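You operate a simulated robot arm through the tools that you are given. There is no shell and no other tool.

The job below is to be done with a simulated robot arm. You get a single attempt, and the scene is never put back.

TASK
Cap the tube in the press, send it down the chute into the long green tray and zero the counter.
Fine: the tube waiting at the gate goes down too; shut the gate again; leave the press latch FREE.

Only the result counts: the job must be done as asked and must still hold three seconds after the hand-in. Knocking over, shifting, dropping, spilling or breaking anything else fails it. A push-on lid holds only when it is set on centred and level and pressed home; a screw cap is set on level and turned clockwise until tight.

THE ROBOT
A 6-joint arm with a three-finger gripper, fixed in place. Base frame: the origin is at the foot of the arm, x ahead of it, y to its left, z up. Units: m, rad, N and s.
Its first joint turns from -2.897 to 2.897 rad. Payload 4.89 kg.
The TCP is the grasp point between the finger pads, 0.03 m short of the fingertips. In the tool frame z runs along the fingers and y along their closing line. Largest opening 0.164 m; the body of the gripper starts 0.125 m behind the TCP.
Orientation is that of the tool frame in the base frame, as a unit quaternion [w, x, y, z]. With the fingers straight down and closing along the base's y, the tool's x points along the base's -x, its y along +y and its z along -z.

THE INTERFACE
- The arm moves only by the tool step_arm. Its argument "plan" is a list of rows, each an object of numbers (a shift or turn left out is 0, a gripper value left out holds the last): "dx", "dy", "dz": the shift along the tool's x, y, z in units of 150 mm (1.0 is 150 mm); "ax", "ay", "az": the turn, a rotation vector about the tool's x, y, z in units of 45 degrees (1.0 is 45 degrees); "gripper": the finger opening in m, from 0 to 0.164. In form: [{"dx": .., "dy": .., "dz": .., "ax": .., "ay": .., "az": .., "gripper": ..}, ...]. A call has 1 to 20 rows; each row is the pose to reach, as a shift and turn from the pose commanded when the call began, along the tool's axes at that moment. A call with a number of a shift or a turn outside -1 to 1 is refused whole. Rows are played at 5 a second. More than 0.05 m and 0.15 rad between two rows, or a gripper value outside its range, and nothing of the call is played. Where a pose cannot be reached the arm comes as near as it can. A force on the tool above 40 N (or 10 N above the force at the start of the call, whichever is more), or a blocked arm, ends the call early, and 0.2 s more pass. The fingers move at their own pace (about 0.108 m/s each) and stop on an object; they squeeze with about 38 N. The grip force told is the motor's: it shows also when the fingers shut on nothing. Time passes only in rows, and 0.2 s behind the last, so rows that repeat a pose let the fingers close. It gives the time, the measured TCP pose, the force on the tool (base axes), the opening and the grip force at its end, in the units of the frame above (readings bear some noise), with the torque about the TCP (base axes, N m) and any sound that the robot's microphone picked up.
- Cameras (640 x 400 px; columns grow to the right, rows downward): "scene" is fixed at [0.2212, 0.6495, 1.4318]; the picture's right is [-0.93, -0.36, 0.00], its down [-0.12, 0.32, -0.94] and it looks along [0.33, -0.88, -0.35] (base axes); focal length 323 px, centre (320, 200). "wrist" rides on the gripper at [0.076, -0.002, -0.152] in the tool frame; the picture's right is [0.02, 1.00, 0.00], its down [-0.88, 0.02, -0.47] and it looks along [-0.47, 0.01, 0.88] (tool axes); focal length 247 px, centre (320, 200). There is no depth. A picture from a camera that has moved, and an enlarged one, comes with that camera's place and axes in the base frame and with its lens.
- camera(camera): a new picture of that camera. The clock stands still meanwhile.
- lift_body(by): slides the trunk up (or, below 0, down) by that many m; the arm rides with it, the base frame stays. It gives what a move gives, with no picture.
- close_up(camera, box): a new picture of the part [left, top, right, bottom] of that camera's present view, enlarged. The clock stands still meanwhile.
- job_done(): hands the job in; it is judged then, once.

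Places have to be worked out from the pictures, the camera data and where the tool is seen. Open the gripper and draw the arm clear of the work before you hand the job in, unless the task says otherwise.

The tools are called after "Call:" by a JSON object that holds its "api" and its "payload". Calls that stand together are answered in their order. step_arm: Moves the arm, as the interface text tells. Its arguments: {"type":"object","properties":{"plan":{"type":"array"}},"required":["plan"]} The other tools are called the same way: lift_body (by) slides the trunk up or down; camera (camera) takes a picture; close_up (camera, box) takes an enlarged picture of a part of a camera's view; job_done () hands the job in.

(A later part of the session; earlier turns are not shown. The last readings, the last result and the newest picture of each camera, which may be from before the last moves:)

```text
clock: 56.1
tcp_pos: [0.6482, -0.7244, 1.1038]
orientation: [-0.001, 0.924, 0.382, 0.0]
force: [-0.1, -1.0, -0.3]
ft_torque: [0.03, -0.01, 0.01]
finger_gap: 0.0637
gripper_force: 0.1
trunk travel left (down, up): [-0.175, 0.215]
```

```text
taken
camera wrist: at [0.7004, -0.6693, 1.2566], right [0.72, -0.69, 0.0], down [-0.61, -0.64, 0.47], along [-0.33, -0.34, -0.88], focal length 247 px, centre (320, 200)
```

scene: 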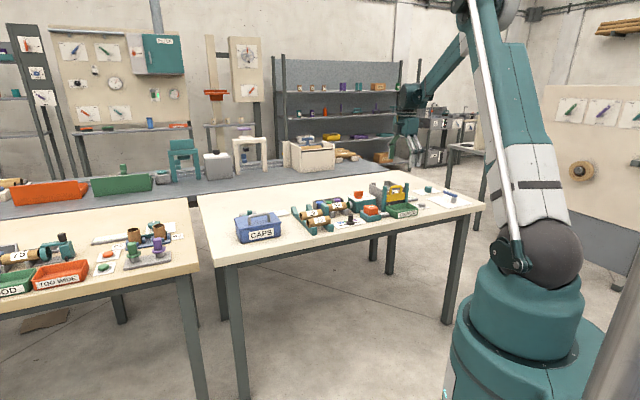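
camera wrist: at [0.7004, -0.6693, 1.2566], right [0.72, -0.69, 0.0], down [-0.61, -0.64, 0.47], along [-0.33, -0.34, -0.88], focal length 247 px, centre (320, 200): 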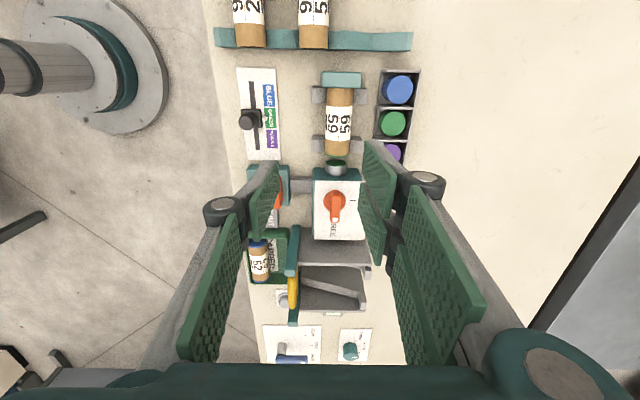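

The single finger is now on the robot side. I'll apply the 10° outward tilt and come down to a hover over tube 59.

Call:
{"api": "step_arm", "payload": {"plan": [{"dy": 0.05, "dz": 0.2, "ax": -0.06}, {"dy": 0.1, "dz": 0.4, "ax": -0.12}, {"dy": 0.15, "dz": 0.6, "ax": -0.18}, {"dy": 0.18, "dz": 0.8, "ax": -0.222}, {"dy": 0.18, "dz": 1.0, "ax": -0.222}, {"dy": 0.18, "dz": 1.0, "ax": -0.222}]}}

Call:
{"api": "camera", "payload": {"camera": "wrist"}}

Call:
{"api": "close_up", "payload": {"camera": "wrist", "box": [220, 40, 420, 220]}}

Call:
{"api": "close_up", "payload": {"camera": "scene", "box": [310, 150, 390, 220]}}

```text
clock: 57.5
tcp_pos: [0.6679, -0.746, 0.9539]
orientation: [0.081, 0.92, 0.382, 0.033]
force: [-1.1, -0.2, -0.3]
ft_torque: [0.03, 0.01, 0.03]
finger_gap: 0.0636
gripper_force: 0.1
trunk travel left (down, up): [-0.175, 0.215]
```

```text
taken
camera wrist: at [0.7012, -0.6705, 1.1038], right [0.71, -0.68, 0.17], down [-0.67, -0.58, 0.47], along [-0.22, -0.45, -0.87], focal length 247 px, centre (320, 200)
```

wrist: 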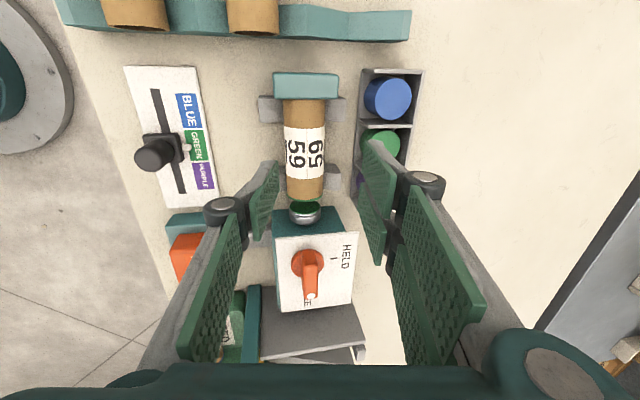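

```text
2.22 times, centred on (320, 130) of wrist
camera zoom: at [0.7012, -0.6705, 1.1038], right [0.71, -0.68, 0.17], down [-0.67, -0.58, 0.47], along [-0.22, -0.45, -0.87], focal length 549 px, centre (320, 356)
```

zoom: 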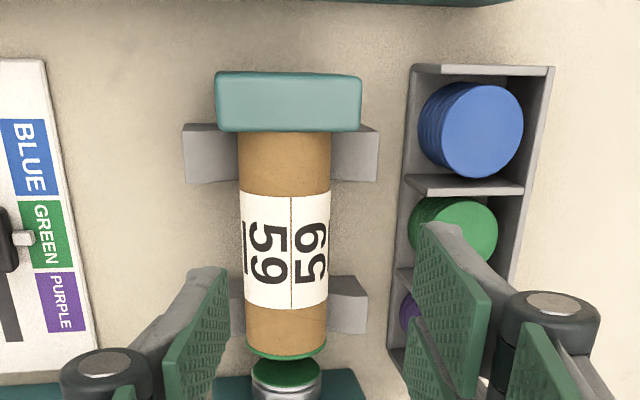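

```text
5.71 times, centred on (350, 185) of scene
camera zoom: at [0.2212, 0.6495, 1.4318], right [-0.93, -0.36, 0.0], down [-0.12, 0.32, -0.94], along [0.33, -0.88, -0.35], focal length 1845 px, centre (149, 286)
```

zoom: 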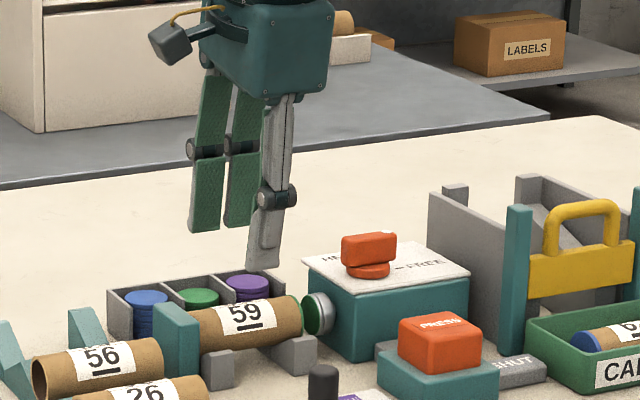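

The tube lies right where predicted in the tool frame. I'll descend vertically to z ≈ 0.865, with the pads just past the tube's axis, and then close.

Call:
{"api": "step_arm", "payload": {"plan": [{"dy": -0.03, "dz": 0.15}, {"dy": -0.06, "dz": 0.3}, {"dy": -0.09, "dz": 0.45}, {"dy": -0.105, "dz": 0.53}, {"dy": -0.1133, "dz": 0.5824}, {"dy": -0.1133, "dz": 0.5824}]}}

Call:
{"api": "close_up", "payload": {"camera": "wrist", "box": [220, 40, 420, 220]}}

Call:
{"api": "close_up", "payload": {"camera": "scene", "box": [310, 160, 390, 225]}}

```text
clock: 58.7
tcp_pos: [0.667, -0.7434, 0.8732]
orientation: [0.083, 0.92, 0.38, 0.034]
force: [2.3, -4.4, 31.7]
ft_torque: [-1.11, -0.88, -0.09]
finger_gap: 0.0717
gripper_force: 7.4
trunk travel left (down, up): [-0.175, 0.215]
stopped in row 5: the force on the tool passed its limit at 48 N (the readings are from after the stop); the commanded pose is now the measured one
```

```text
2.22 times, centred on (320, 130) of wrist
camera zoom: at [0.7001, -0.6685, 1.0222], right [0.71, -0.68, 0.18], down [-0.67, -0.58, 0.47], along [-0.22, -0.45, -0.87], focal length 549 px, centre (320, 356)
```

zoom: 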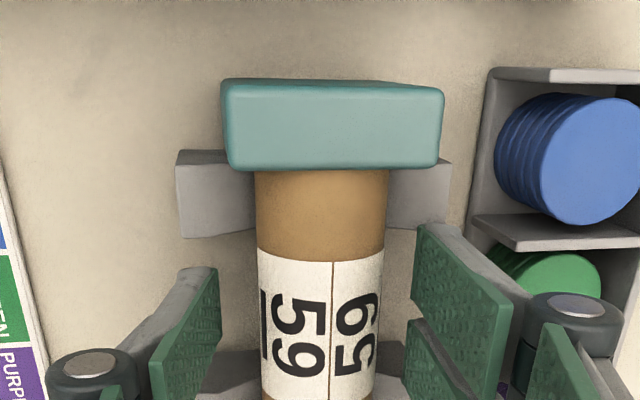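

```text
6.15 times, centred on (350, 192) of scene
camera zoom: at [0.2212, 0.6495, 1.4318], right [-0.93, -0.36, 0.0], down [-0.12, 0.32, -0.94], along [0.33, -0.88, -0.35], focal length 1987 px, centre (135, 246)
```

zoom: 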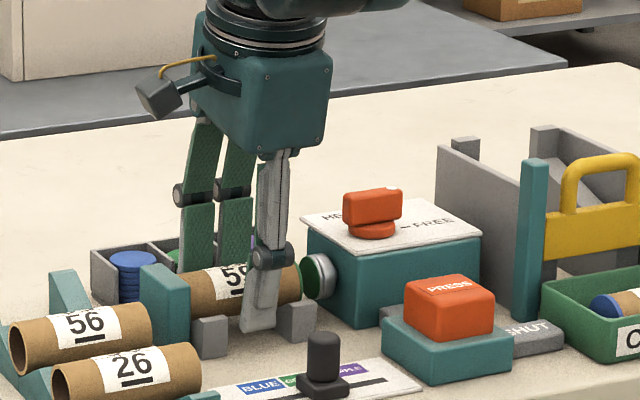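

The paired fingers came down on the V-block arms, whose tops triangulate to z ≈ 0.850, level with the tube axis. I'll back off and use a larger tilt of about 30°, so the pair meets the tube higher up and the single finger goes between the blocks.

Call:
{"api": "step_arm", "payload": {"plan": [{"dy": 0.02, "dz": -0.1, "gripper": 0.056}, {"dy": 0.045, "dz": -0.25, "gripper": 0.056}, {"dy": 0.07, "dz": -0.4, "gripper": 0.056}, {"dy": 0.092, "dz": -0.505, "gripper": 0.056}, {"dy": 0.092, "dz": -0.505, "ax": -0.15, "gripper": 0.056}, {"dy": 0.092, "dz": -0.505, "ax": -0.3, "gripper": 0.056}, {"dy": 0.092, "dz": -0.505, "ax": -0.438, "gripper": 0.056}, {"dy": 0.092, "dz": -0.505, "ax": -0.438, "gripper": 0.056}]}}

Call:
{"api": "camera", "payload": {"camera": "wrist"}}

Call:
{"api": "close_up", "payload": {"camera": "wrist", "box": [200, 40, 400, 220]}}

```text
clock: 60.5
tcp_pos: [0.6673, -0.7442, 0.948]
orientation: [0.238, 0.892, 0.37, 0.099]
force: [-0.2, 0.3, 0.4]
ft_torque: [0.01, 0.02, -0.01]
finger_gap: 0.0556
gripper_force: 0.0
trunk travel left (down, up): [-0.175, 0.215]
```

```text
taken
camera wrist: at [0.666, -0.6344, 1.0788], right [0.63, -0.6, 0.5], down [-0.78, -0.47, 0.42], along [-0.02, -0.65, -0.76], focal length 247 px, centre (320, 200)
```

wrist: 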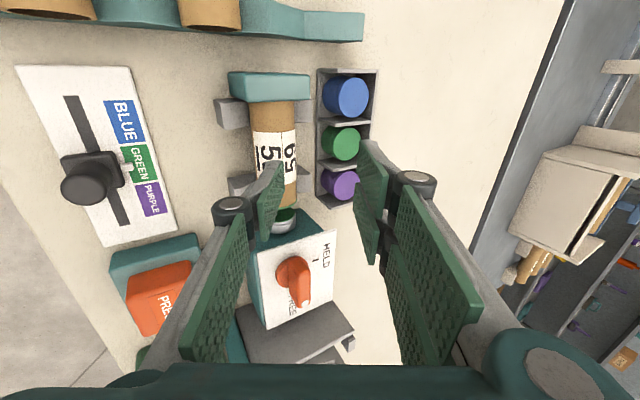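

```text
2.22 times, centred on (300, 130) of wrist
camera zoom: at [0.666, -0.6344, 1.0788], right [0.63, -0.6, 0.5], down [-0.78, -0.47, 0.42], along [-0.02, -0.65, -0.76], focal length 549 px, centre (364, 356)
```

zoom: 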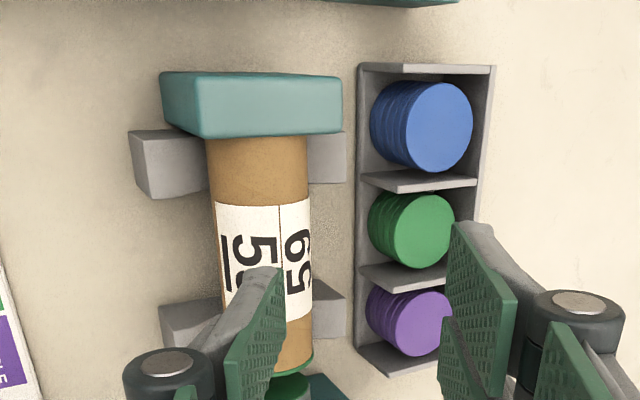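

The tilt is now 30°. I'll go a little further to 37° and line up on the approach axis toward the tube centre (v 1.000, z 0.848), then check the picture.

Call:
{"api": "step_arm", "payload": {"plan": [{"dy": -0.13, "dz": 0.007, "ax": -0.05}, {"dy": -0.26, "dz": 0.015, "ax": -0.1}, {"dy": -0.39, "dz": 0.0227, "ax": -0.158}, {"dy": -0.39, "dz": 0.0227, "ax": -0.158}]}}

Call:
{"api": "close_up", "payload": {"camera": "wrist", "box": [220, 60, 420, 220]}}

Call:
{"api": "close_up", "payload": {"camera": "scene", "box": [310, 160, 390, 225]}}

```text
clock: 61.5
tcp_pos: [0.6335, -0.7099, 0.9148]
orientation: [0.294, 0.876, 0.363, 0.122]
force: [-0.6, 0.6, -0.4]
ft_torque: [-0.01, -0.01, -0.02]
finger_gap: 0.0559
gripper_force: 0.1
trunk travel left (down, up): [-0.175, 0.215]
```

```text
2.50 times, centred on (320, 140) of wrist
camera zoom: at [0.6209, -0.5888, 1.0358], right [0.58, -0.55, 0.6], down [-0.81, -0.43, 0.39], along [0.05, -0.71, -0.7], focal length 617 px, centre (320, 350)
```

zoom: 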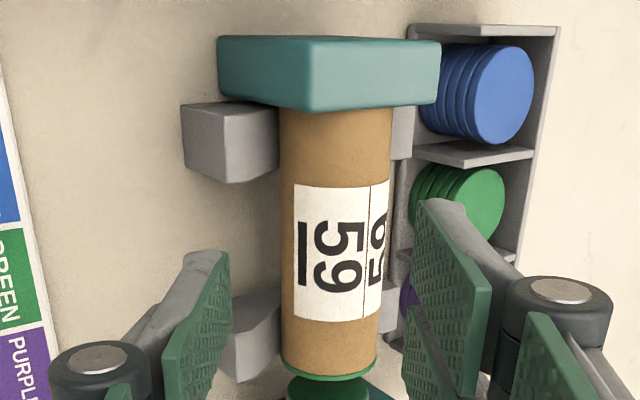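

```text
6.15 times, centred on (350, 192) of scene
camera zoom: at [0.2212, 0.6495, 1.4318], right [-0.93, -0.36, 0.0], down [-0.12, 0.32, -0.94], along [0.33, -0.88, -0.35], focal length 1987 px, centre (135, 246)
```

zoom: 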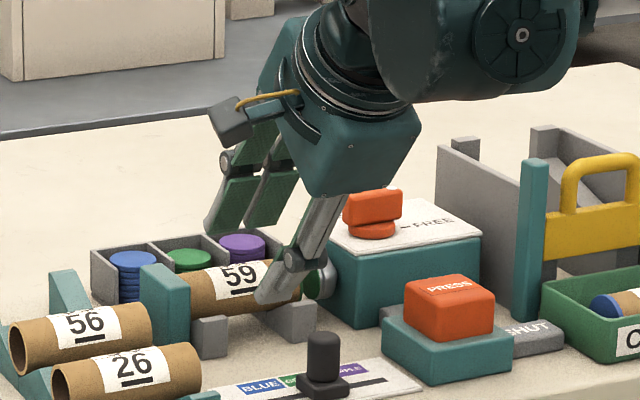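

The tube sits about 4 mm outward of the tool axis, so I'll shift that way and advance most of the distance, then check again.

Call:
{"api": "step_arm", "payload": {"plan": [{"dy": 0.025, "dz": 0.1}, {"dy": 0.025, "dz": 0.2}, {"dy": 0.025, "dz": 0.29}, {"dy": 0.025, "dz": 0.29}]}}

Call:
{"api": "close_up", "payload": {"camera": "wrist", "box": [220, 60, 420, 220]}}

Call:
{"api": "close_up", "payload": {"camera": "scene", "box": [320, 170, 380, 220]}}

```text
clock: 62.5
tcp_pos: [0.6539, -0.7304, 0.8815]
orientation: [0.292, 0.876, 0.364, 0.121]
force: [0.5, 0.0, 0.3]
ft_torque: [-0.01, 0.02, -0.02]
finger_gap: 0.0557
gripper_force: 0.0
trunk travel left (down, up): [-0.175, 0.215]
```

```text
2.50 times, centred on (320, 140) of wrist
camera zoom: at [0.6412, -0.6098, 1.0027], right [0.58, -0.55, 0.6], down [-0.81, -0.43, 0.39], along [0.05, -0.71, -0.7], focal length 617 px, centre (320, 350)
```

zoom: 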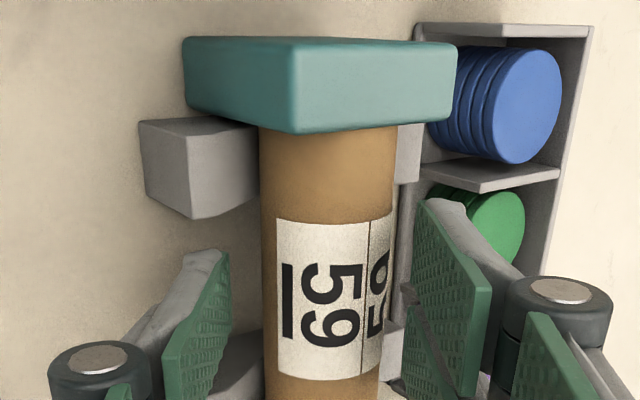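

```text
8.00 times, centred on (350, 195) of scene
camera zoom: at [0.2212, 0.6495, 1.4318], right [-0.93, -0.36, 0.0], down [-0.12, 0.32, -0.94], along [0.33, -0.88, -0.35], focal length 2583 px, centre (80, 240)
```

zoom: 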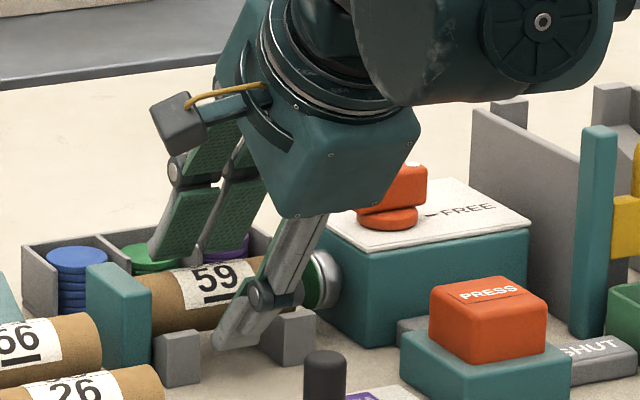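

Alignment is within 2 mm and the tube is 40 mm ahead along the fingers. I'll advance the last 21 mm and close on it.

Call:
{"api": "step_arm", "payload": {"plan": [{"dy": 0.01, "dz": 0.05}, {"dy": 0.01, "dz": 0.1}, {"dy": 0.01, "dz": 0.138}, {"dy": 0.01, "dz": 0.138}]}}

Call:
{"api": "close_up", "payload": {"camera": "wrist", "box": [220, 60, 420, 220]}}

```text
clock: 63.5
tcp_pos: [0.6646, -0.7397, 0.866]
orientation: [0.293, 0.876, 0.363, 0.121]
force: [0.0, 0.3, 0.3]
ft_torque: [0.0, -0.01, -0.02]
finger_gap: 0.0561
gripper_force: 0.1
trunk travel left (down, up): [-0.175, 0.215]
```

```text
2.50 times, centred on (320, 140) of wrist
camera zoom: at [0.6512, -0.6196, 0.9874], right [0.58, -0.55, 0.6], down [-0.81, -0.43, 0.39], along [0.05, -0.71, -0.7], focal length 617 px, centre (320, 350)
```

zoom: 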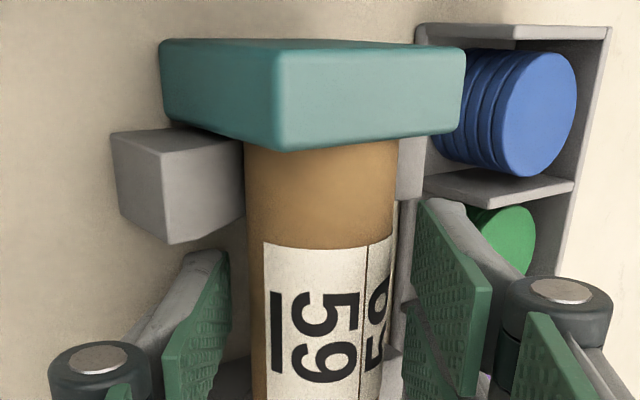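

No contact force and the tube is centred between the pads. Closing now.

Call:
{"api": "step_arm", "payload": {"plan": [{"gripper": 0.046}, {"gripper": 0.04}, {"gripper": 0.03}, {"gripper": 0.02}, {"gripper": 0.02}]}}

Call:
{"api": "close_up", "payload": {"camera": "wrist", "box": [220, 60, 420, 220]}}

Call:
{"api": "close_up", "payload": {"camera": "scene", "box": [320, 170, 380, 220]}}

```text
clock: 64.7
tcp_pos: [0.6641, -0.741, 0.867]
orientation: [0.292, 0.876, 0.363, 0.121]
force: [0.4, -0.5, 0.0]
ft_torque: [0.02, -0.01, 0.01]
finger_gap: 0.0376
gripper_force: 37.9
trunk travel left (down, up): [-0.175, 0.215]
```

```text
2.50 times, centred on (320, 140) of wrist
camera zoom: at [0.6511, -0.6196, 0.9875], right [0.58, -0.55, 0.6], down [-0.81, -0.43, 0.39], along [0.05, -0.71, -0.7], focal length 617 px, centre (320, 350)
```

zoom: 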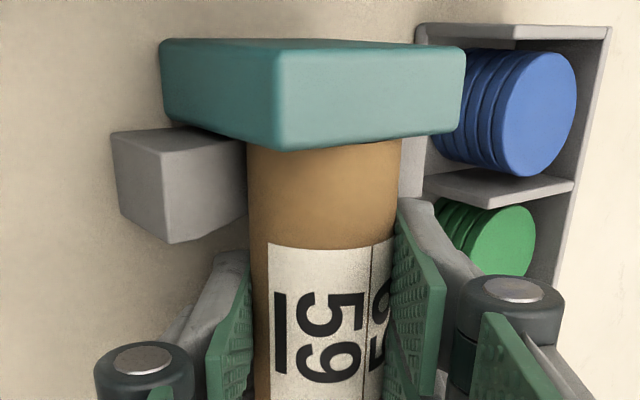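

```text
8.00 times, centred on (350, 195) of scene
camera zoom: at [0.2212, 0.6495, 1.4318], right [-0.93, -0.36, 0.0], down [-0.12, 0.32, -0.94], along [0.33, -0.88, -0.35], focal length 2583 px, centre (80, 240)
```

zoom: 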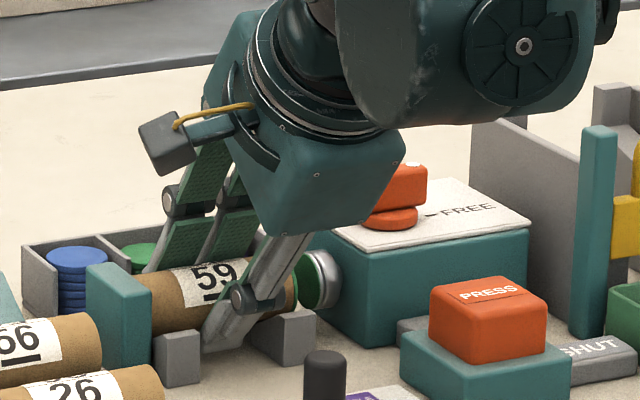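

The tube is gripped (gap 38 mm, 38 N). I'll lift it vertically out of the V-blocks, slowly at first.

Call:
{"api": "step_arm", "payload": {"plan": [{"dy": 0.02, "dz": -0.027}, {"dy": 0.06, "dz": -0.08}, {"dy": 0.12, "dz": -0.16}, {"dy": 0.18, "dz": -0.24}, {"dy": 0.241, "dz": -0.319}, {"dy": 0.241, "dz": -0.319}]}}

Call:
{"api": "camera", "payload": {"camera": "wrist"}}

Call:
{"api": "close_up", "payload": {"camera": "scene", "box": [310, 160, 390, 220]}}

```text
clock: 66.1
tcp_pos: [0.664, -0.7392, 0.9278]
orientation: [0.294, 0.876, 0.362, 0.122]
force: [-0.2, 0.5, 0.5]
ft_torque: [0.0, 0.03, 0.03]
finger_gap: 0.0379
gripper_force: 38.0
trunk travel left (down, up): [-0.175, 0.215]
```

```text
taken
camera wrist: at [0.6509, -0.6194, 1.0472], right [0.58, -0.55, 0.6], down [-0.81, -0.43, 0.39], along [0.05, -0.71, -0.7], focal length 247 px, centre (320, 200)
```

wrist: 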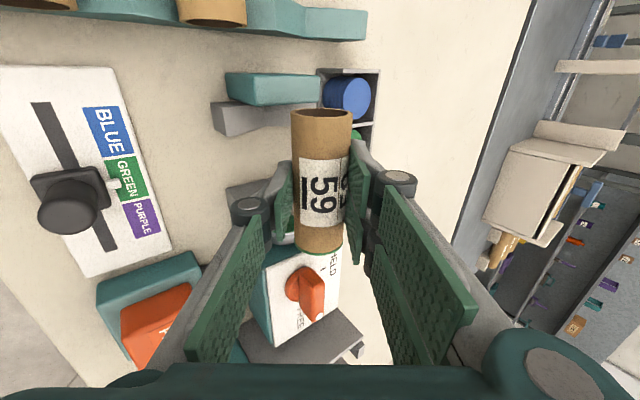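

```text
6.67 times, centred on (350, 190) of scene
camera zoom: at [0.2212, 0.6495, 1.4318], right [-0.93, -0.36, 0.0], down [-0.12, 0.32, -0.94], along [0.33, -0.88, -0.35], focal length 2153 px, centre (120, 267)
```

zoom: 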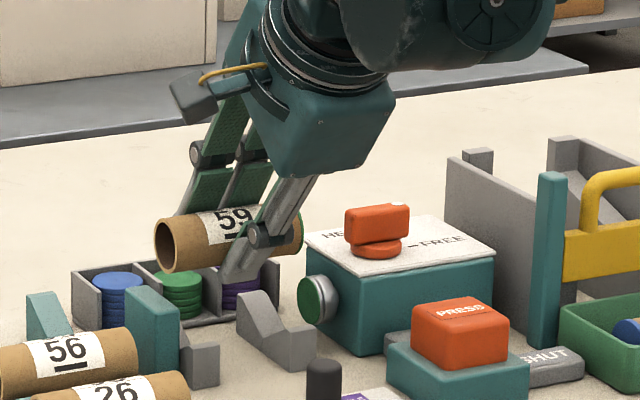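

Tube 59 is out with its green cap on the ram end. One press counted as one "done", so I'll take it to the chute. I'll raise it well above the gate posts, reduce the tilt to about 15° and carry it along.

Call:
{"api": "step_arm", "payload": {"plan": [{"dy": 0.1, "dz": -0.13, "ax": 0.0}, {"dy": 0.2, "dz": -0.26, "ax": 0.1}, {"dy": 0.3, "dz": -0.39, "ax": 0.2}, {"dy": 0.4, "dz": -0.53, "ax": 0.3}, {"dy": 0.484, "dz": -0.637, "ax": 0.4}, {"dy": 0.484, "dz": -0.637, "ax": 0.49}, {"dy": 0.484, "dz": -0.637, "ax": 0.49}]}}

Call:
{"api": "step_arm", "payload": {"plan": [{"dx": -0.2}, {"dx": -0.4}, {"dx": -0.6}, {"dx": -0.8}, {"dx": -1.0}, {"dx": -1.0}]}}

Call:
{"api": "camera", "payload": {"camera": "wrist"}}

Call:
{"api": "close_up", "payload": {"camera": "scene", "box": [310, 140, 440, 225]}}

```text
clock: 67.7
tcp_pos: [0.6643, -0.7397, 1.0483]
orientation: [0.12, 0.916, 0.379, 0.05]
force: [0.4, 0.6, 1.3]
ft_torque: [0.02, 0.04, 0.01]
finger_gap: 0.0375
gripper_force: 37.7
trunk travel left (down, up): [-0.175, 0.215]
```

```text
clock: 69.1
tcp_pos: [0.5564, -0.8462, 1.0464]
orientation: [0.12, 0.916, 0.379, 0.05]
force: [-0.1, -0.6, -0.3]
ft_torque: [0.04, 0.0, 0.0]
finger_gap: 0.0376
gripper_force: 37.6
trunk travel left (down, up): [-0.175, 0.215]
```

```text
taken
camera wrist: at [0.5813, -0.763, 1.1939], right [0.7, -0.67, 0.26], down [-0.7, -0.55, 0.46], along [-0.17, -0.5, -0.85], focal length 247 px, centre (320, 200)
```

wrist: 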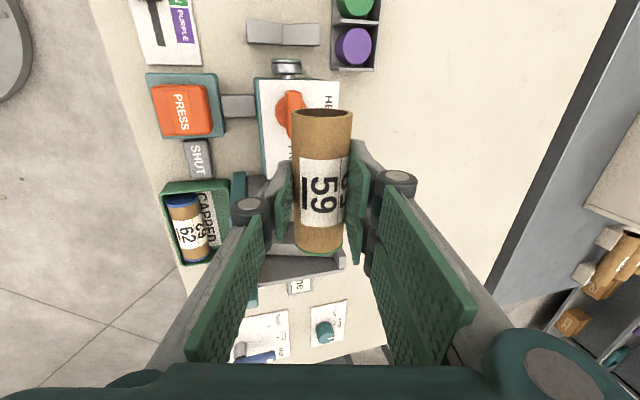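

```text
4.71 times, centred on (375, 182) of scene
camera zoom: at [0.2212, 0.6495, 1.4318], right [-0.93, -0.36, 0.0], down [-0.12, 0.32, -0.94], along [0.33, -0.88, -0.35], focal length 1520 px, centre (61, 282)
```

zoom: 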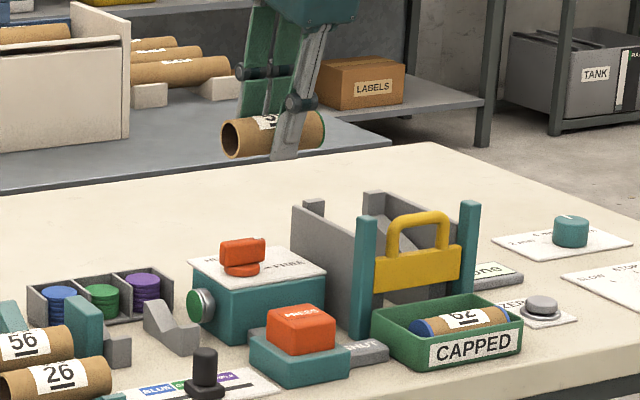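

The tube is held securely and level. I'll carry it the remaining 15 cm to above the chute and look.

Call:
{"api": "step_arm", "payload": {"plan": [{"dx": -0.2}, {"dx": -0.4}, {"dx": -0.6}, {"dx": -0.8}, {"dx": -0.98}, {"dx": -0.98}]}}

Call:
{"api": "camera", "payload": {"camera": "wrist"}}

Call:
{"api": "close_up", "payload": {"camera": "wrist", "box": [220, 60, 420, 220]}}

Call:
{"api": "close_up", "payload": {"camera": "scene", "box": [360, 140, 440, 210]}}

```text
clock: 70.5
tcp_pos: [0.4543, -0.9518, 1.0468]
orientation: [0.119, 0.916, 0.379, 0.049]
force: [-0.8, -0.4, -0.9]
ft_torque: [0.03, -0.05, 0.03]
finger_gap: 0.0375
gripper_force: 38.0
trunk travel left (down, up): [-0.175, 0.215]
```

```text
taken
camera wrist: at [0.4786, -0.8672, 1.1933], right [0.7, -0.67, 0.26], down [-0.7, -0.55, 0.46], along [-0.17, -0.5, -0.85], focal length 247 px, centre (320, 200)
```

wrist: 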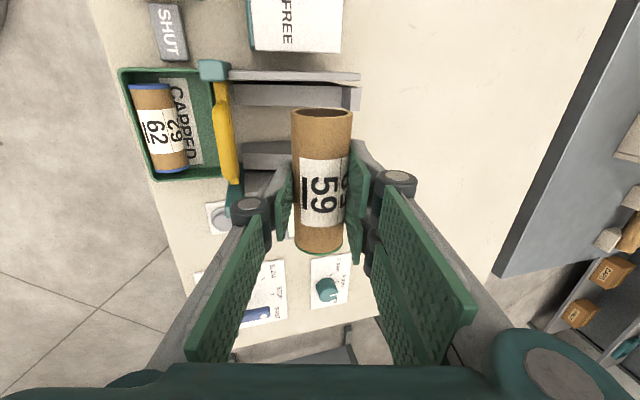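

```text
2.50 times, centred on (320, 140) of wrist
camera zoom: at [0.4786, -0.8672, 1.1933], right [0.7, -0.67, 0.26], down [-0.7, -0.55, 0.46], along [-0.17, -0.5, -0.85], focal length 617 px, centre (320, 350)
```

zoom: 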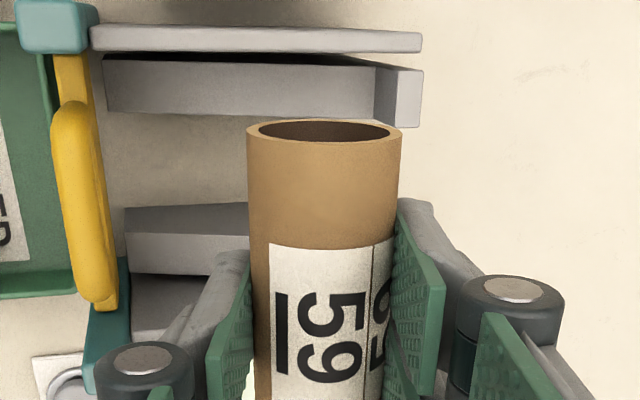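

```text
5.71 times, centred on (400, 175) of scene
camera zoom: at [0.2212, 0.6495, 1.4318], right [-0.93, -0.36, 0.0], down [-0.12, 0.32, -0.94], along [0.33, -0.88, -0.35], focal length 1845 px, centre (-137, 343)
```

zoom: 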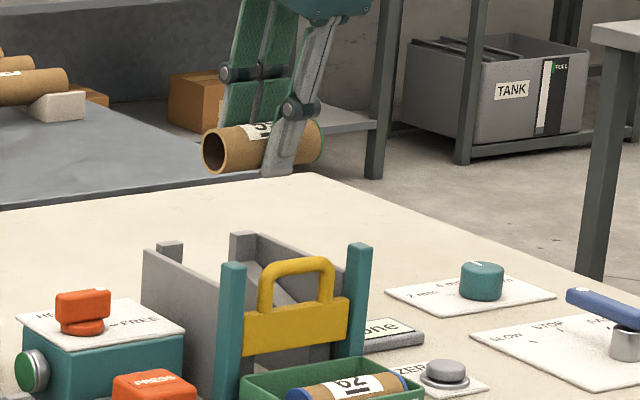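

The crossbar, posts and tube 62's old position agree on a chute centre at u ≈ -0.346 with about ±6 mm of slack. The held tube's centre is at -0.353, so I'll shift 7 mm and descend to just above the rails, staying 2 cm behind the handle.

Call:
{"api": "step_arm", "payload": {"plan": [{"dx": 0.025, "dy": -0.01, "dz": 0.02}, {"dx": 0.049, "dy": -0.05, "dz": 0.16}, {"dx": 0.049, "dy": -0.1, "dz": 0.32}, {"dx": 0.049, "dy": -0.14, "dz": 0.46}, {"dx": 0.049, "dy": -0.16, "dz": 0.52}, {"dx": 0.049, "dy": -0.16, "dz": 0.52}]}}

Call:
{"api": "camera", "payload": {"camera": "wrist"}}

Call:
{"api": "close_up", "payload": {"camera": "wrist", "box": [220, 60, 420, 220]}}

Call:
{"api": "close_up", "payload": {"camera": "scene", "box": [360, 150, 440, 210]}}

```text
clock: 71.9
tcp_pos: [0.4571, -0.9424, 0.9634]
orientation: [0.119, 0.916, 0.379, 0.05]
force: [0.0, 0.1, -1.3]
ft_torque: [0.03, 0.0, 0.0]
finger_gap: 0.0378
gripper_force: 37.9
trunk travel left (down, up): [-0.175, 0.215]
```

```text
taken
camera wrist: at [0.4816, -0.8591, 1.1113], right [0.7, -0.67, 0.26], down [-0.7, -0.55, 0.46], along [-0.17, -0.5, -0.85], focal length 247 px, centre (320, 200)
```

wrist: 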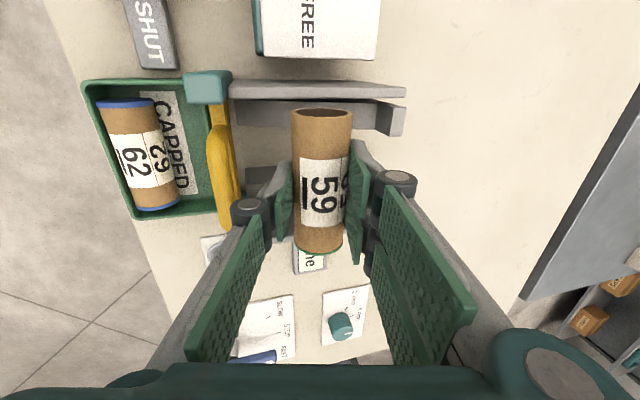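

```text
2.50 times, centred on (320, 140) of wrist
camera zoom: at [0.4816, -0.8591, 1.1113], right [0.7, -0.67, 0.26], down [-0.7, -0.55, 0.46], along [-0.17, -0.5, -0.85], focal length 617 px, centre (320, 350)
```

zoom: 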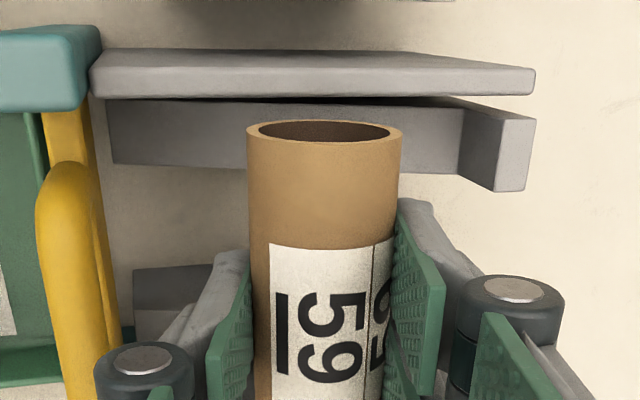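

```text
6.67 times, centred on (400, 180) of scene
camera zoom: at [0.2212, 0.6495, 1.4318], right [-0.93, -0.36, 0.0], down [-0.12, 0.32, -0.94], along [0.33, -0.88, -0.35], focal length 2153 px, centre (-213, 333)
```

zoom: 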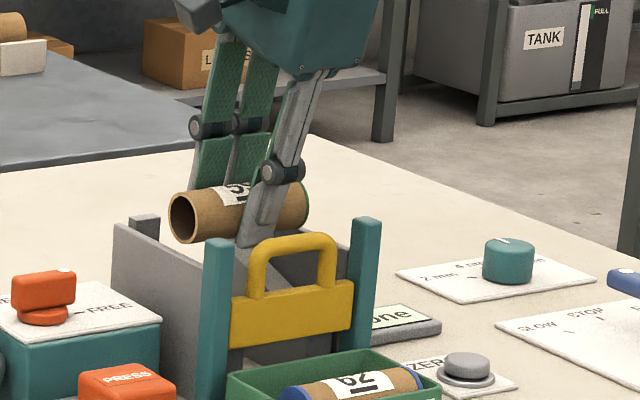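

The gaps at the tube ends look about 7–8 mm each side. I'll continue down to just above the rails.

Call:
{"api": "step_arm", "payload": {"plan": [{"dy": -0.02, "dz": 0.07}, {"dy": -0.035, "dz": 0.13}, {"dy": -0.05, "dz": 0.185}, {"dy": -0.05, "dz": 0.185}]}}

Call:
{"api": "close_up", "payload": {"camera": "wrist", "box": [200, 60, 400, 220]}}

Call:
{"api": "close_up", "payload": {"camera": "scene", "box": [365, 155, 425, 205]}}

```text
clock: 72.9
tcp_pos: [0.4556, -0.9427, 0.9363]
orientation: [0.118, 0.916, 0.379, 0.049]
force: [-0.4, 0.1, 0.0]
ft_torque: [-0.05, 0.02, 0.01]
finger_gap: 0.0377
gripper_force: 38.0
trunk travel left (down, up): [-0.175, 0.215]
```

```text
2.50 times, centred on (300, 140) of wrist
camera zoom: at [0.4813, -0.8594, 1.0829], right [0.7, -0.67, 0.26], down [-0.7, -0.55, 0.46], along [-0.17, -0.5, -0.85], focal length 617 px, centre (370, 350)
```

zoom: 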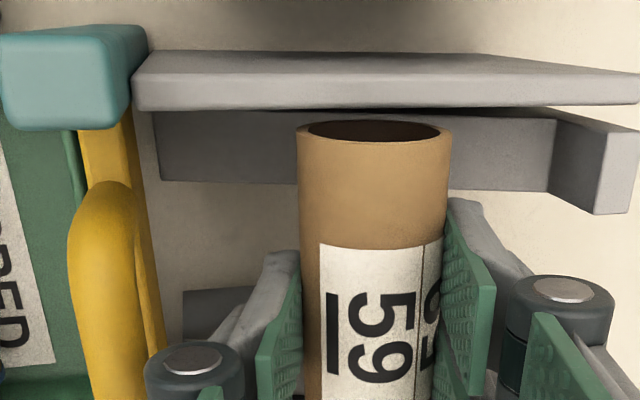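

```text
8.00 times, centred on (395, 180) of scene
camera zoom: at [0.2212, 0.6495, 1.4318], right [-0.93, -0.36, 0.0], down [-0.12, 0.32, -0.94], along [0.33, -0.88, -0.35], focal length 2583 px, centre (-280, 360)
```

zoom: 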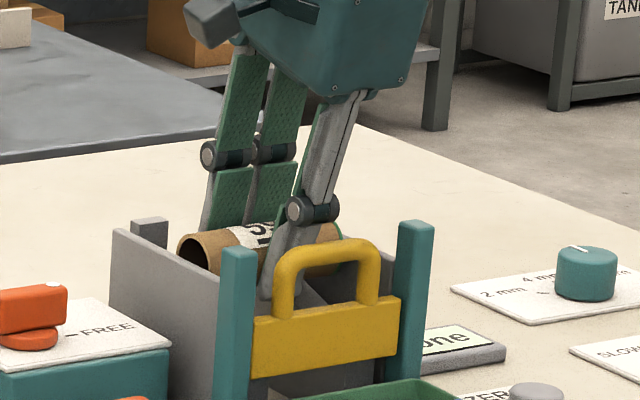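

No contact yet and the tube is inside the channel. I'll lower a few millimetres at a time until the rails take it.

Call:
{"api": "step_arm", "payload": {"plan": [{"dy": -0.0035, "dz": 0.013}, {"dy": -0.007, "dz": 0.026}, {"dy": -0.009, "dz": 0.035}, {"dy": -0.009, "dz": 0.035}]}}

```text
clock: 73.9
tcp_pos: [0.4561, -0.9428, 0.9293]
orientation: [0.119, 0.916, 0.38, 0.05]
force: [-0.1, -0.4, -0.6]
ft_torque: [0.0, -0.01, -0.01]
finger_gap: 0.0377
gripper_force: 38.1
trunk travel left (down, up): [-0.175, 0.215]
```

Still no contact at z 0.929, so I'll lower a little more.

Call:
{"api": "step_arm", "payload": {"plan": [{"dy": -0.0035, "dz": 0.013}, {"dy": -0.007, "dz": 0.026}, {"dy": -0.007, "dz": 0.026}]}}

```text
clock: 74.7
tcp_pos: [0.4569, -0.9421, 0.9266]
orientation: [0.12, 0.916, 0.38, 0.05]
force: [-0.8, 0.0, -1.1]
ft_torque: [0.01, 0.0, -0.01]
finger_gap: 0.0377
gripper_force: 38.0
trunk travel left (down, up): [-0.175, 0.215]
```

Call:
{"api": "step_arm", "payload": {"plan": [{"dy": -0.0035, "dz": 0.013}, {"dy": -0.007, "dz": 0.026}, {"dy": -0.007, "dz": 0.026}]}}

Call:
{"api": "close_up", "payload": {"camera": "wrist", "box": [200, 60, 400, 220]}}

```text
clock: 75.5
tcp_pos: [0.4578, -0.9432, 0.9234]
orientation: [0.119, 0.916, 0.379, 0.049]
force: [-0.4, -0.5, -1.0]
ft_torque: [0.0, -0.01, -0.04]
finger_gap: 0.0378
gripper_force: 38.5
trunk travel left (down, up): [-0.175, 0.215]
```

```text
2.50 times, centred on (300, 140) of wrist
camera zoom: at [0.4815, -0.8591, 1.0694], right [0.7, -0.67, 0.26], down [-0.7, -0.55, 0.46], along [-0.17, -0.5, -0.85], focal length 617 px, centre (370, 350)
```

zoom: 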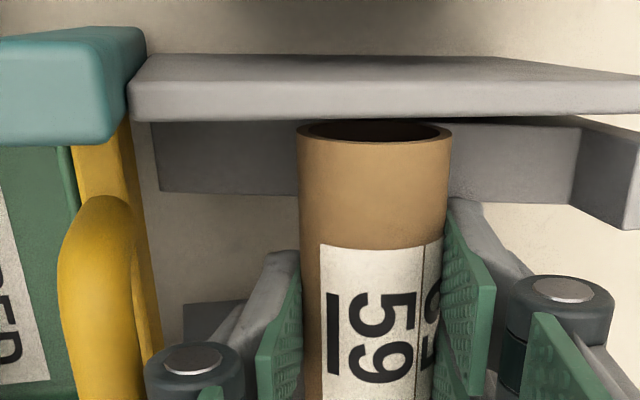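

Call:
{"api": "step_arm", "payload": {"plan": [{"dy": -0.0035, "dz": 0.013}, {"dy": -0.007, "dz": 0.026}, {"dy": -0.007, "dz": 0.026}]}}

Call:
{"api": "step_arm", "payload": {"plan": [{"dy": -0.0035, "dz": 0.013}, {"dy": -0.007, "dz": 0.026}, {"dy": -0.007, "dz": 0.026}]}}

```text
clock: 76.3
tcp_pos: [0.4566, -0.9416, 0.9187]
orientation: [0.119, 0.916, 0.379, 0.05]
force: [-0.3, 0.6, 4.0]
ft_torque: [-0.04, -0.02, 0.06]
finger_gap: 0.0376
gripper_force: 37.9
trunk travel left (down, up): [-0.175, 0.215]
```

```text
clock: 77.0
tcp_pos: [0.4562, -0.9421, 0.9194]
orientation: [0.12, 0.916, 0.38, 0.05]
force: [-2.9, 5.0, 27.3]
ft_torque: [-0.01, -0.09, 0.02]
finger_gap: 0.0375
gripper_force: 38.3
trunk travel left (down, up): [-0.175, 0.215]
stopped in row 3: the force on the tool passed its limit at 42 N (the readings are from after the stop); the commanded pose is now the measured one
```

The rails took the tube at TCP z ≈ 0.919. I'll ease off about 3 mm so the tube sits nearly unloaded, then check the picture before opening.

Call:
{"api": "step_arm", "payload": {"plan": [{"dy": 0.003, "dz": -0.012}, {"dy": 0.005, "dz": -0.018}, {"dy": 0.005, "dz": -0.018}]}}

Call:
{"api": "camera", "payload": {"camera": "wrist"}}

Call:
{"api": "close_up", "payload": {"camera": "scene", "box": [365, 155, 425, 205]}}

```text
clock: 77.8
tcp_pos: [0.4563, -0.9431, 0.9174]
orientation: [0.12, 0.916, 0.379, 0.05]
force: [-1.6, 1.0, 1.5]
ft_torque: [0.03, 0.03, -0.01]
finger_gap: 0.0375
gripper_force: 38.4
trunk travel left (down, up): [-0.175, 0.215]
```

```text
taken
camera wrist: at [0.481, -0.8594, 1.0652], right [0.7, -0.67, 0.26], down [-0.7, -0.55, 0.46], along [-0.17, -0.5, -0.85], focal length 247 px, centre (320, 200)
```

wrist: 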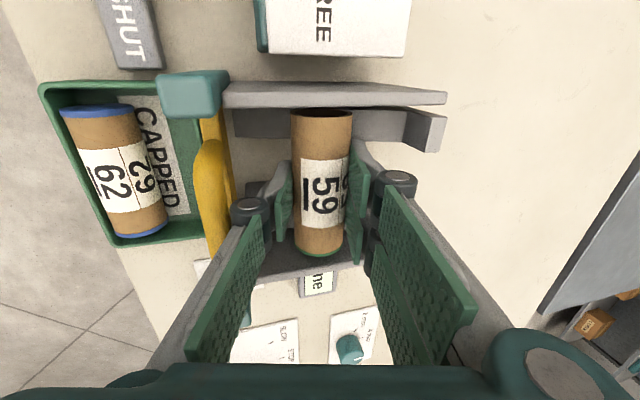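

```text
8.00 times, centred on (395, 180) of scene
camera zoom: at [0.2212, 0.6495, 1.4318], right [-0.93, -0.36, 0.0], down [-0.12, 0.32, -0.94], along [0.33, -0.88, -0.35], focal length 2583 px, centre (-280, 360)
```

zoom: 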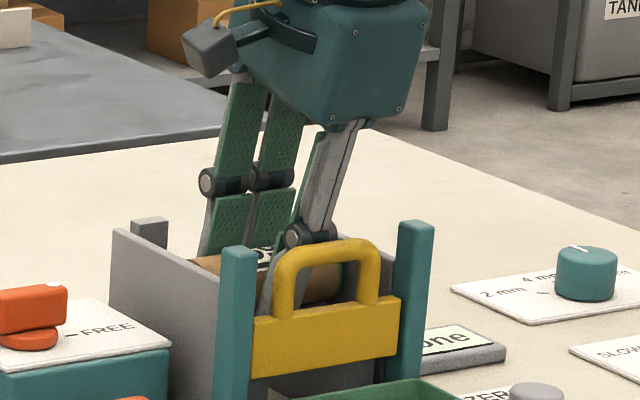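

The tube is resting on the rails with about 1.5 N. I'll open gently to 54 mm and look.

Call:
{"api": "step_arm", "payload": {"plan": [{"gripper": 0.042}, {"gripper": 0.048}, {"gripper": 0.052}, {"gripper": 0.052}]}}

Call:
{"api": "close_up", "payload": {"camera": "wrist", "box": [200, 60, 400, 220]}}

```text
clock: 78.8
tcp_pos: [0.4562, -0.9442, 0.9184]
orientation: [0.12, 0.916, 0.379, 0.05]
force: [8.0, -9.8, 4.4]
ft_torque: [0.51, 0.39, 0.09]
finger_gap: 0.0465
gripper_force: 0.0
trunk travel left (down, up): [-0.175, 0.215]
```

```text
2.50 times, centred on (300, 140) of wrist
camera zoom: at [0.4815, -0.8596, 1.0652], right [0.7, -0.67, 0.26], down [-0.7, -0.55, 0.46], along [-0.17, -0.5, -0.85], focal length 617 px, centre (370, 350)
```

zoom: 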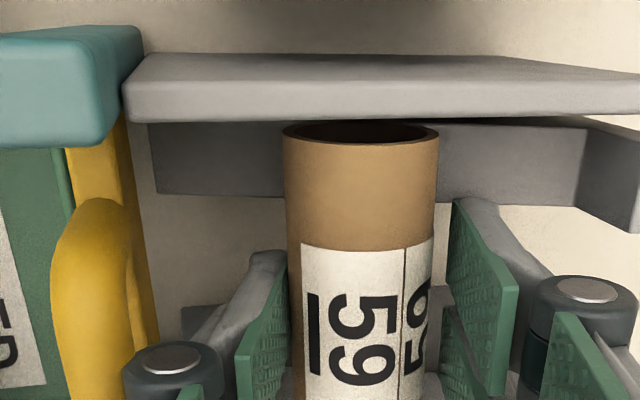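

The tube is free of the pads, but opening pressed the inner knuckle lightly against the gate handle (about 12 N outward reaction). I'll stop opening, shift a few millimetres outward and rise straight up.

Call:
{"api": "step_arm", "payload": {"plan": [{"dy": 0.026, "dz": 0.005, "gripper": 0.047}, {"dy": 0.04, "dz": -0.05, "gripper": 0.047}, {"dy": 0.06, "dz": -0.13, "gripper": 0.047}, {"dy": 0.09, "dz": -0.25, "gripper": 0.047}, {"dy": 0.14, "dz": -0.45, "gripper": 0.047}, {"dy": 0.2, "dz": -0.66, "gripper": 0.047}, {"dy": 0.23, "dz": -0.77, "gripper": 0.047}]}}

Call:
{"api": "camera", "payload": {"camera": "wrist"}}

Call:
{"api": "close_up", "payload": {"camera": "scene", "box": [360, 150, 440, 215]}}

```text
clock: 80.4
tcp_pos: [0.4597, -0.9468, 1.0377]
orientation: [0.12, 0.916, 0.379, 0.05]
force: [0.2, 0.0, -0.1]
ft_torque: [0.02, -0.01, 0.04]
finger_gap: 0.0473
gripper_force: 0.1
trunk travel left (down, up): [-0.175, 0.215]
```

```text
taken
camera wrist: at [0.4836, -0.8624, 1.1851], right [0.7, -0.67, 0.26], down [-0.7, -0.55, 0.46], along [-0.17, -0.5, -0.85], focal length 247 px, centre (320, 200)
```

wrist: 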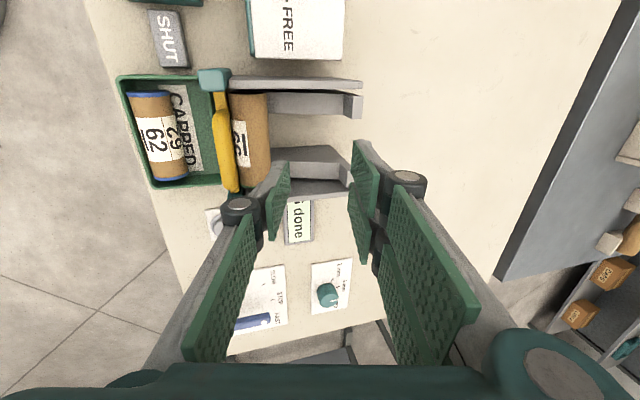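

```text
6.15 times, centred on (400, 182) of scene
camera zoom: at [0.2212, 0.6495, 1.4318], right [-0.93, -0.36, 0.0], down [-0.12, 0.32, -0.94], along [0.33, -0.88, -0.35], focal length 1987 px, centre (-172, 308)
```

zoom: 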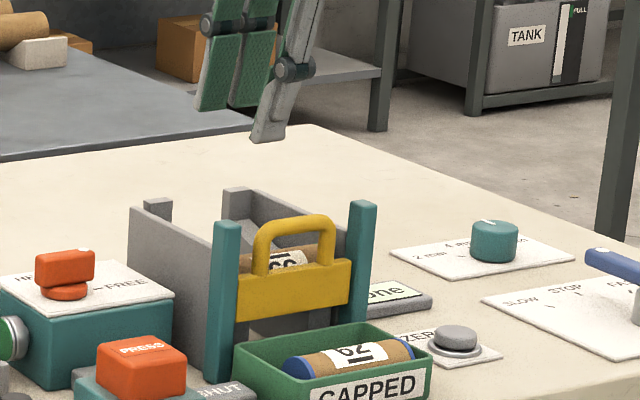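

Tube 59 has rolled down and is waiting at the shut gate. I'll go upright above the crossbar to grip it again.

Call:
{"api": "step_arm", "payload": {"plan": [{"dx": -0.01, "dy": -0.1, "dz": -0.08, "ax": 0.1, "gripper": 0.045}, {"dx": -0.02, "dy": -0.22, "dz": -0.12, "ax": 0.2, "gripper": 0.045}, {"dx": -0.02, "dy": -0.33, "dz": -0.16, "ax": 0.3, "gripper": 0.045}, {"dx": -0.02, "dy": -0.428, "dz": -0.196, "ax": 0.33, "gripper": 0.045}, {"dx": -0.02, "dy": -0.428, "dz": -0.196, "ax": 0.33, "gripper": 0.045}]}}

Call:
{"api": "camera", "payload": {"camera": "wrist"}}

Call:
{"api": "close_up", "payload": {"camera": "wrist", "box": [220, 60, 420, 220]}}

```text
clock: 81.6
tcp_pos: [0.4071, -0.8982, 1.0519]
orientation: [0.001, 0.924, 0.382, 0.0]
force: [0.0, -1.2, -0.6]
ft_torque: [-0.01, 0.01, 0.0]
finger_gap: 0.0449
gripper_force: 0.0
trunk travel left (down, up): [-0.175, 0.215]
```

```text
taken
camera wrist: at [0.4594, -0.8424, 1.2034], right [0.72, -0.69, 0.0], down [-0.61, -0.64, 0.47], along [-0.33, -0.34, -0.88], focal length 247 px, centre (320, 200)
```

wrist: 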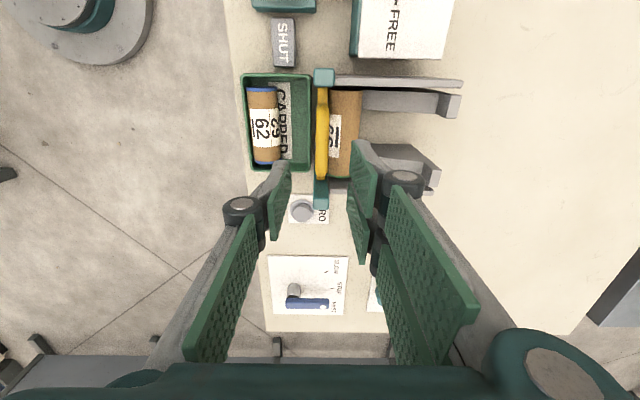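

```text
2.50 times, centred on (320, 140) of wrist
camera zoom: at [0.4594, -0.8424, 1.2034], right [0.72, -0.69, 0.0], down [-0.61, -0.64, 0.47], along [-0.33, -0.34, -0.88], focal length 617 px, centre (320, 350)
```

zoom: 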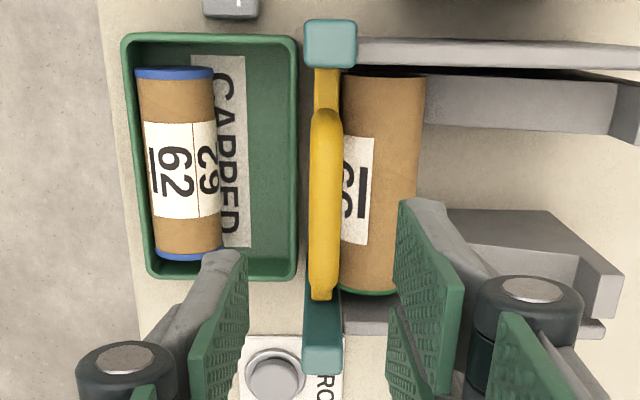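

The crossbar is centred between the jaws within 2 mm. I'll go down to the same grip height as before and close.

Call:
{"api": "step_arm", "payload": {"plan": [{"dy": 0.013, "dz": 0.2}, {"dy": 0.013, "dz": 0.4}, {"dy": 0.013, "dz": 0.58}, {"dy": 0.013, "dz": 0.675}, {"dy": 0.013, "dz": 0.675, "gripper": 0.0}, {"dy": 0.013, "dz": 0.675, "gripper": 0.0}, {"dy": 0.013, "dz": 0.675, "gripper": 0.0}]}}

Call:
{"api": "close_up", "payload": {"camera": "scene", "box": [370, 165, 430, 215]}}

```text
clock: 83.2
tcp_pos: [0.4098, -0.8998, 0.95]
orientation: [0.001, 0.924, 0.383, 0.0]
force: [-4.3, 4.0, -2.7]
ft_torque: [-0.5, -0.59, 1.25]
finger_gap: 0.013
gripper_force: 45.3
trunk travel left (down, up): [-0.175, 0.215]
```

```text
8.00 times, centred on (400, 190) of scene
camera zoom: at [0.2212, 0.6495, 1.4318], right [-0.93, -0.36, 0.0], down [-0.12, 0.32, -0.94], along [0.33, -0.88, -0.35], focal length 2583 px, centre (-320, 280)
```

zoom: 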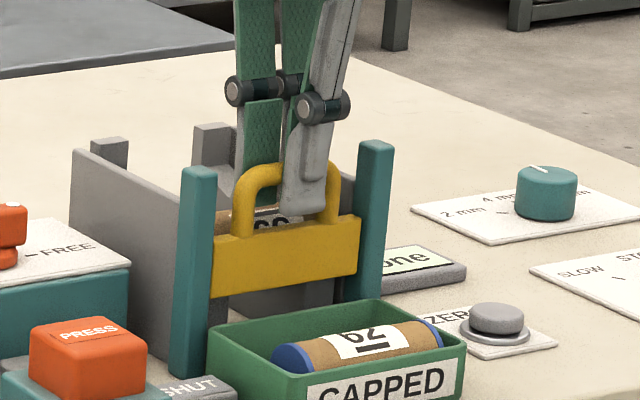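

The crossbar is gripped at 13 mm as before. I'll lift the gate about 49 mm, keeping just under its stop, and watch the tube.

Call:
{"api": "step_arm", "payload": {"plan": [{"dz": -0.05}, {"dz": -0.1}, {"dz": -0.15}, {"dz": -0.2}, {"dz": -0.25}, {"dz": -0.3}, {"dz": -0.322}, {"dz": -0.322}, {"dz": -0.322}]}}

Call:
{"api": "close_up", "payload": {"camera": "scene", "box": [370, 165, 430, 215]}}

Call:
{"api": "close_up", "payload": {"camera": "wrist", "box": [220, 60, 420, 220]}}

```text
clock: 85.2
tcp_pos: [0.4087, -0.8995, 0.9967]
orientation: [0.001, 0.924, 0.382, 0.0]
force: [0.0, -11.0, 0.9]
ft_torque: [-0.88, -0.48, 1.39]
finger_gap: 0.013
gripper_force: 45.5
trunk travel left (down, up): [-0.175, 0.215]
```

```text
8.00 times, centred on (400, 190) of scene
camera zoom: at [0.2212, 0.6495, 1.4318], right [-0.93, -0.36, 0.0], down [-0.12, 0.32, -0.94], along [0.33, -0.88, -0.35], focal length 2583 px, centre (-320, 280)
```

zoom: 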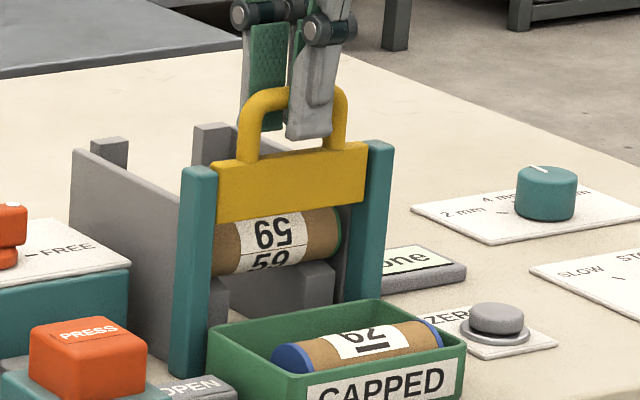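

```text
2.50 times, centred on (320, 140) of wrist
camera zoom: at [0.4612, -0.844, 1.1499], right [0.72, -0.69, 0.0], down [-0.61, -0.64, 0.47], along [-0.33, -0.34, -0.88], focal length 617 px, centre (320, 350)
```

zoom: 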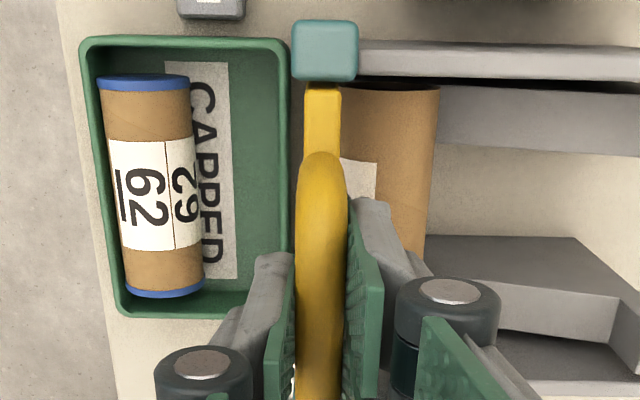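

The gate is OPEN again and tube 59 waits just like tube 62 did. I'll bring the gate to its stop, release it and then nudge the tube from behind, which worked last time.

Call:
{"api": "step_arm", "payload": {"plan": [{"dz": -0.012}, {"dz": -0.022}, {"dz": -0.022}, {"dz": -0.018, "gripper": 0.02}, {"dz": -0.018, "gripper": 0.03}, {"dz": -0.018, "gripper": 0.045}]}}

Call:
{"api": "close_up", "payload": {"camera": "scene", "box": [370, 165, 430, 215]}}

```text
clock: 86.6
tcp_pos: [0.4088, -0.9004, 1.0012]
orientation: [0.0, 0.924, 0.382, 0.001]
force: [0.2, -0.6, 0.4]
ft_torque: [0.01, -0.01, -0.03]
finger_gap: 0.045
gripper_force: 0.1
trunk travel left (down, up): [-0.175, 0.215]
```

```text
8.00 times, centred on (400, 190) of scene
camera zoom: at [0.2212, 0.6495, 1.4318], right [-0.93, -0.36, 0.0], down [-0.12, 0.32, -0.94], along [0.33, -0.88, -0.35], focal length 2583 px, centre (-320, 280)
```

zoom: 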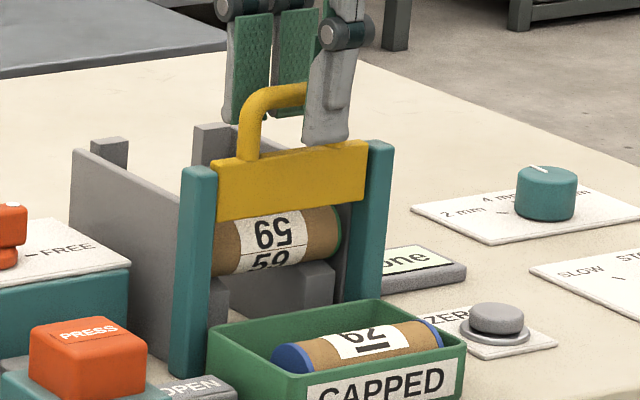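

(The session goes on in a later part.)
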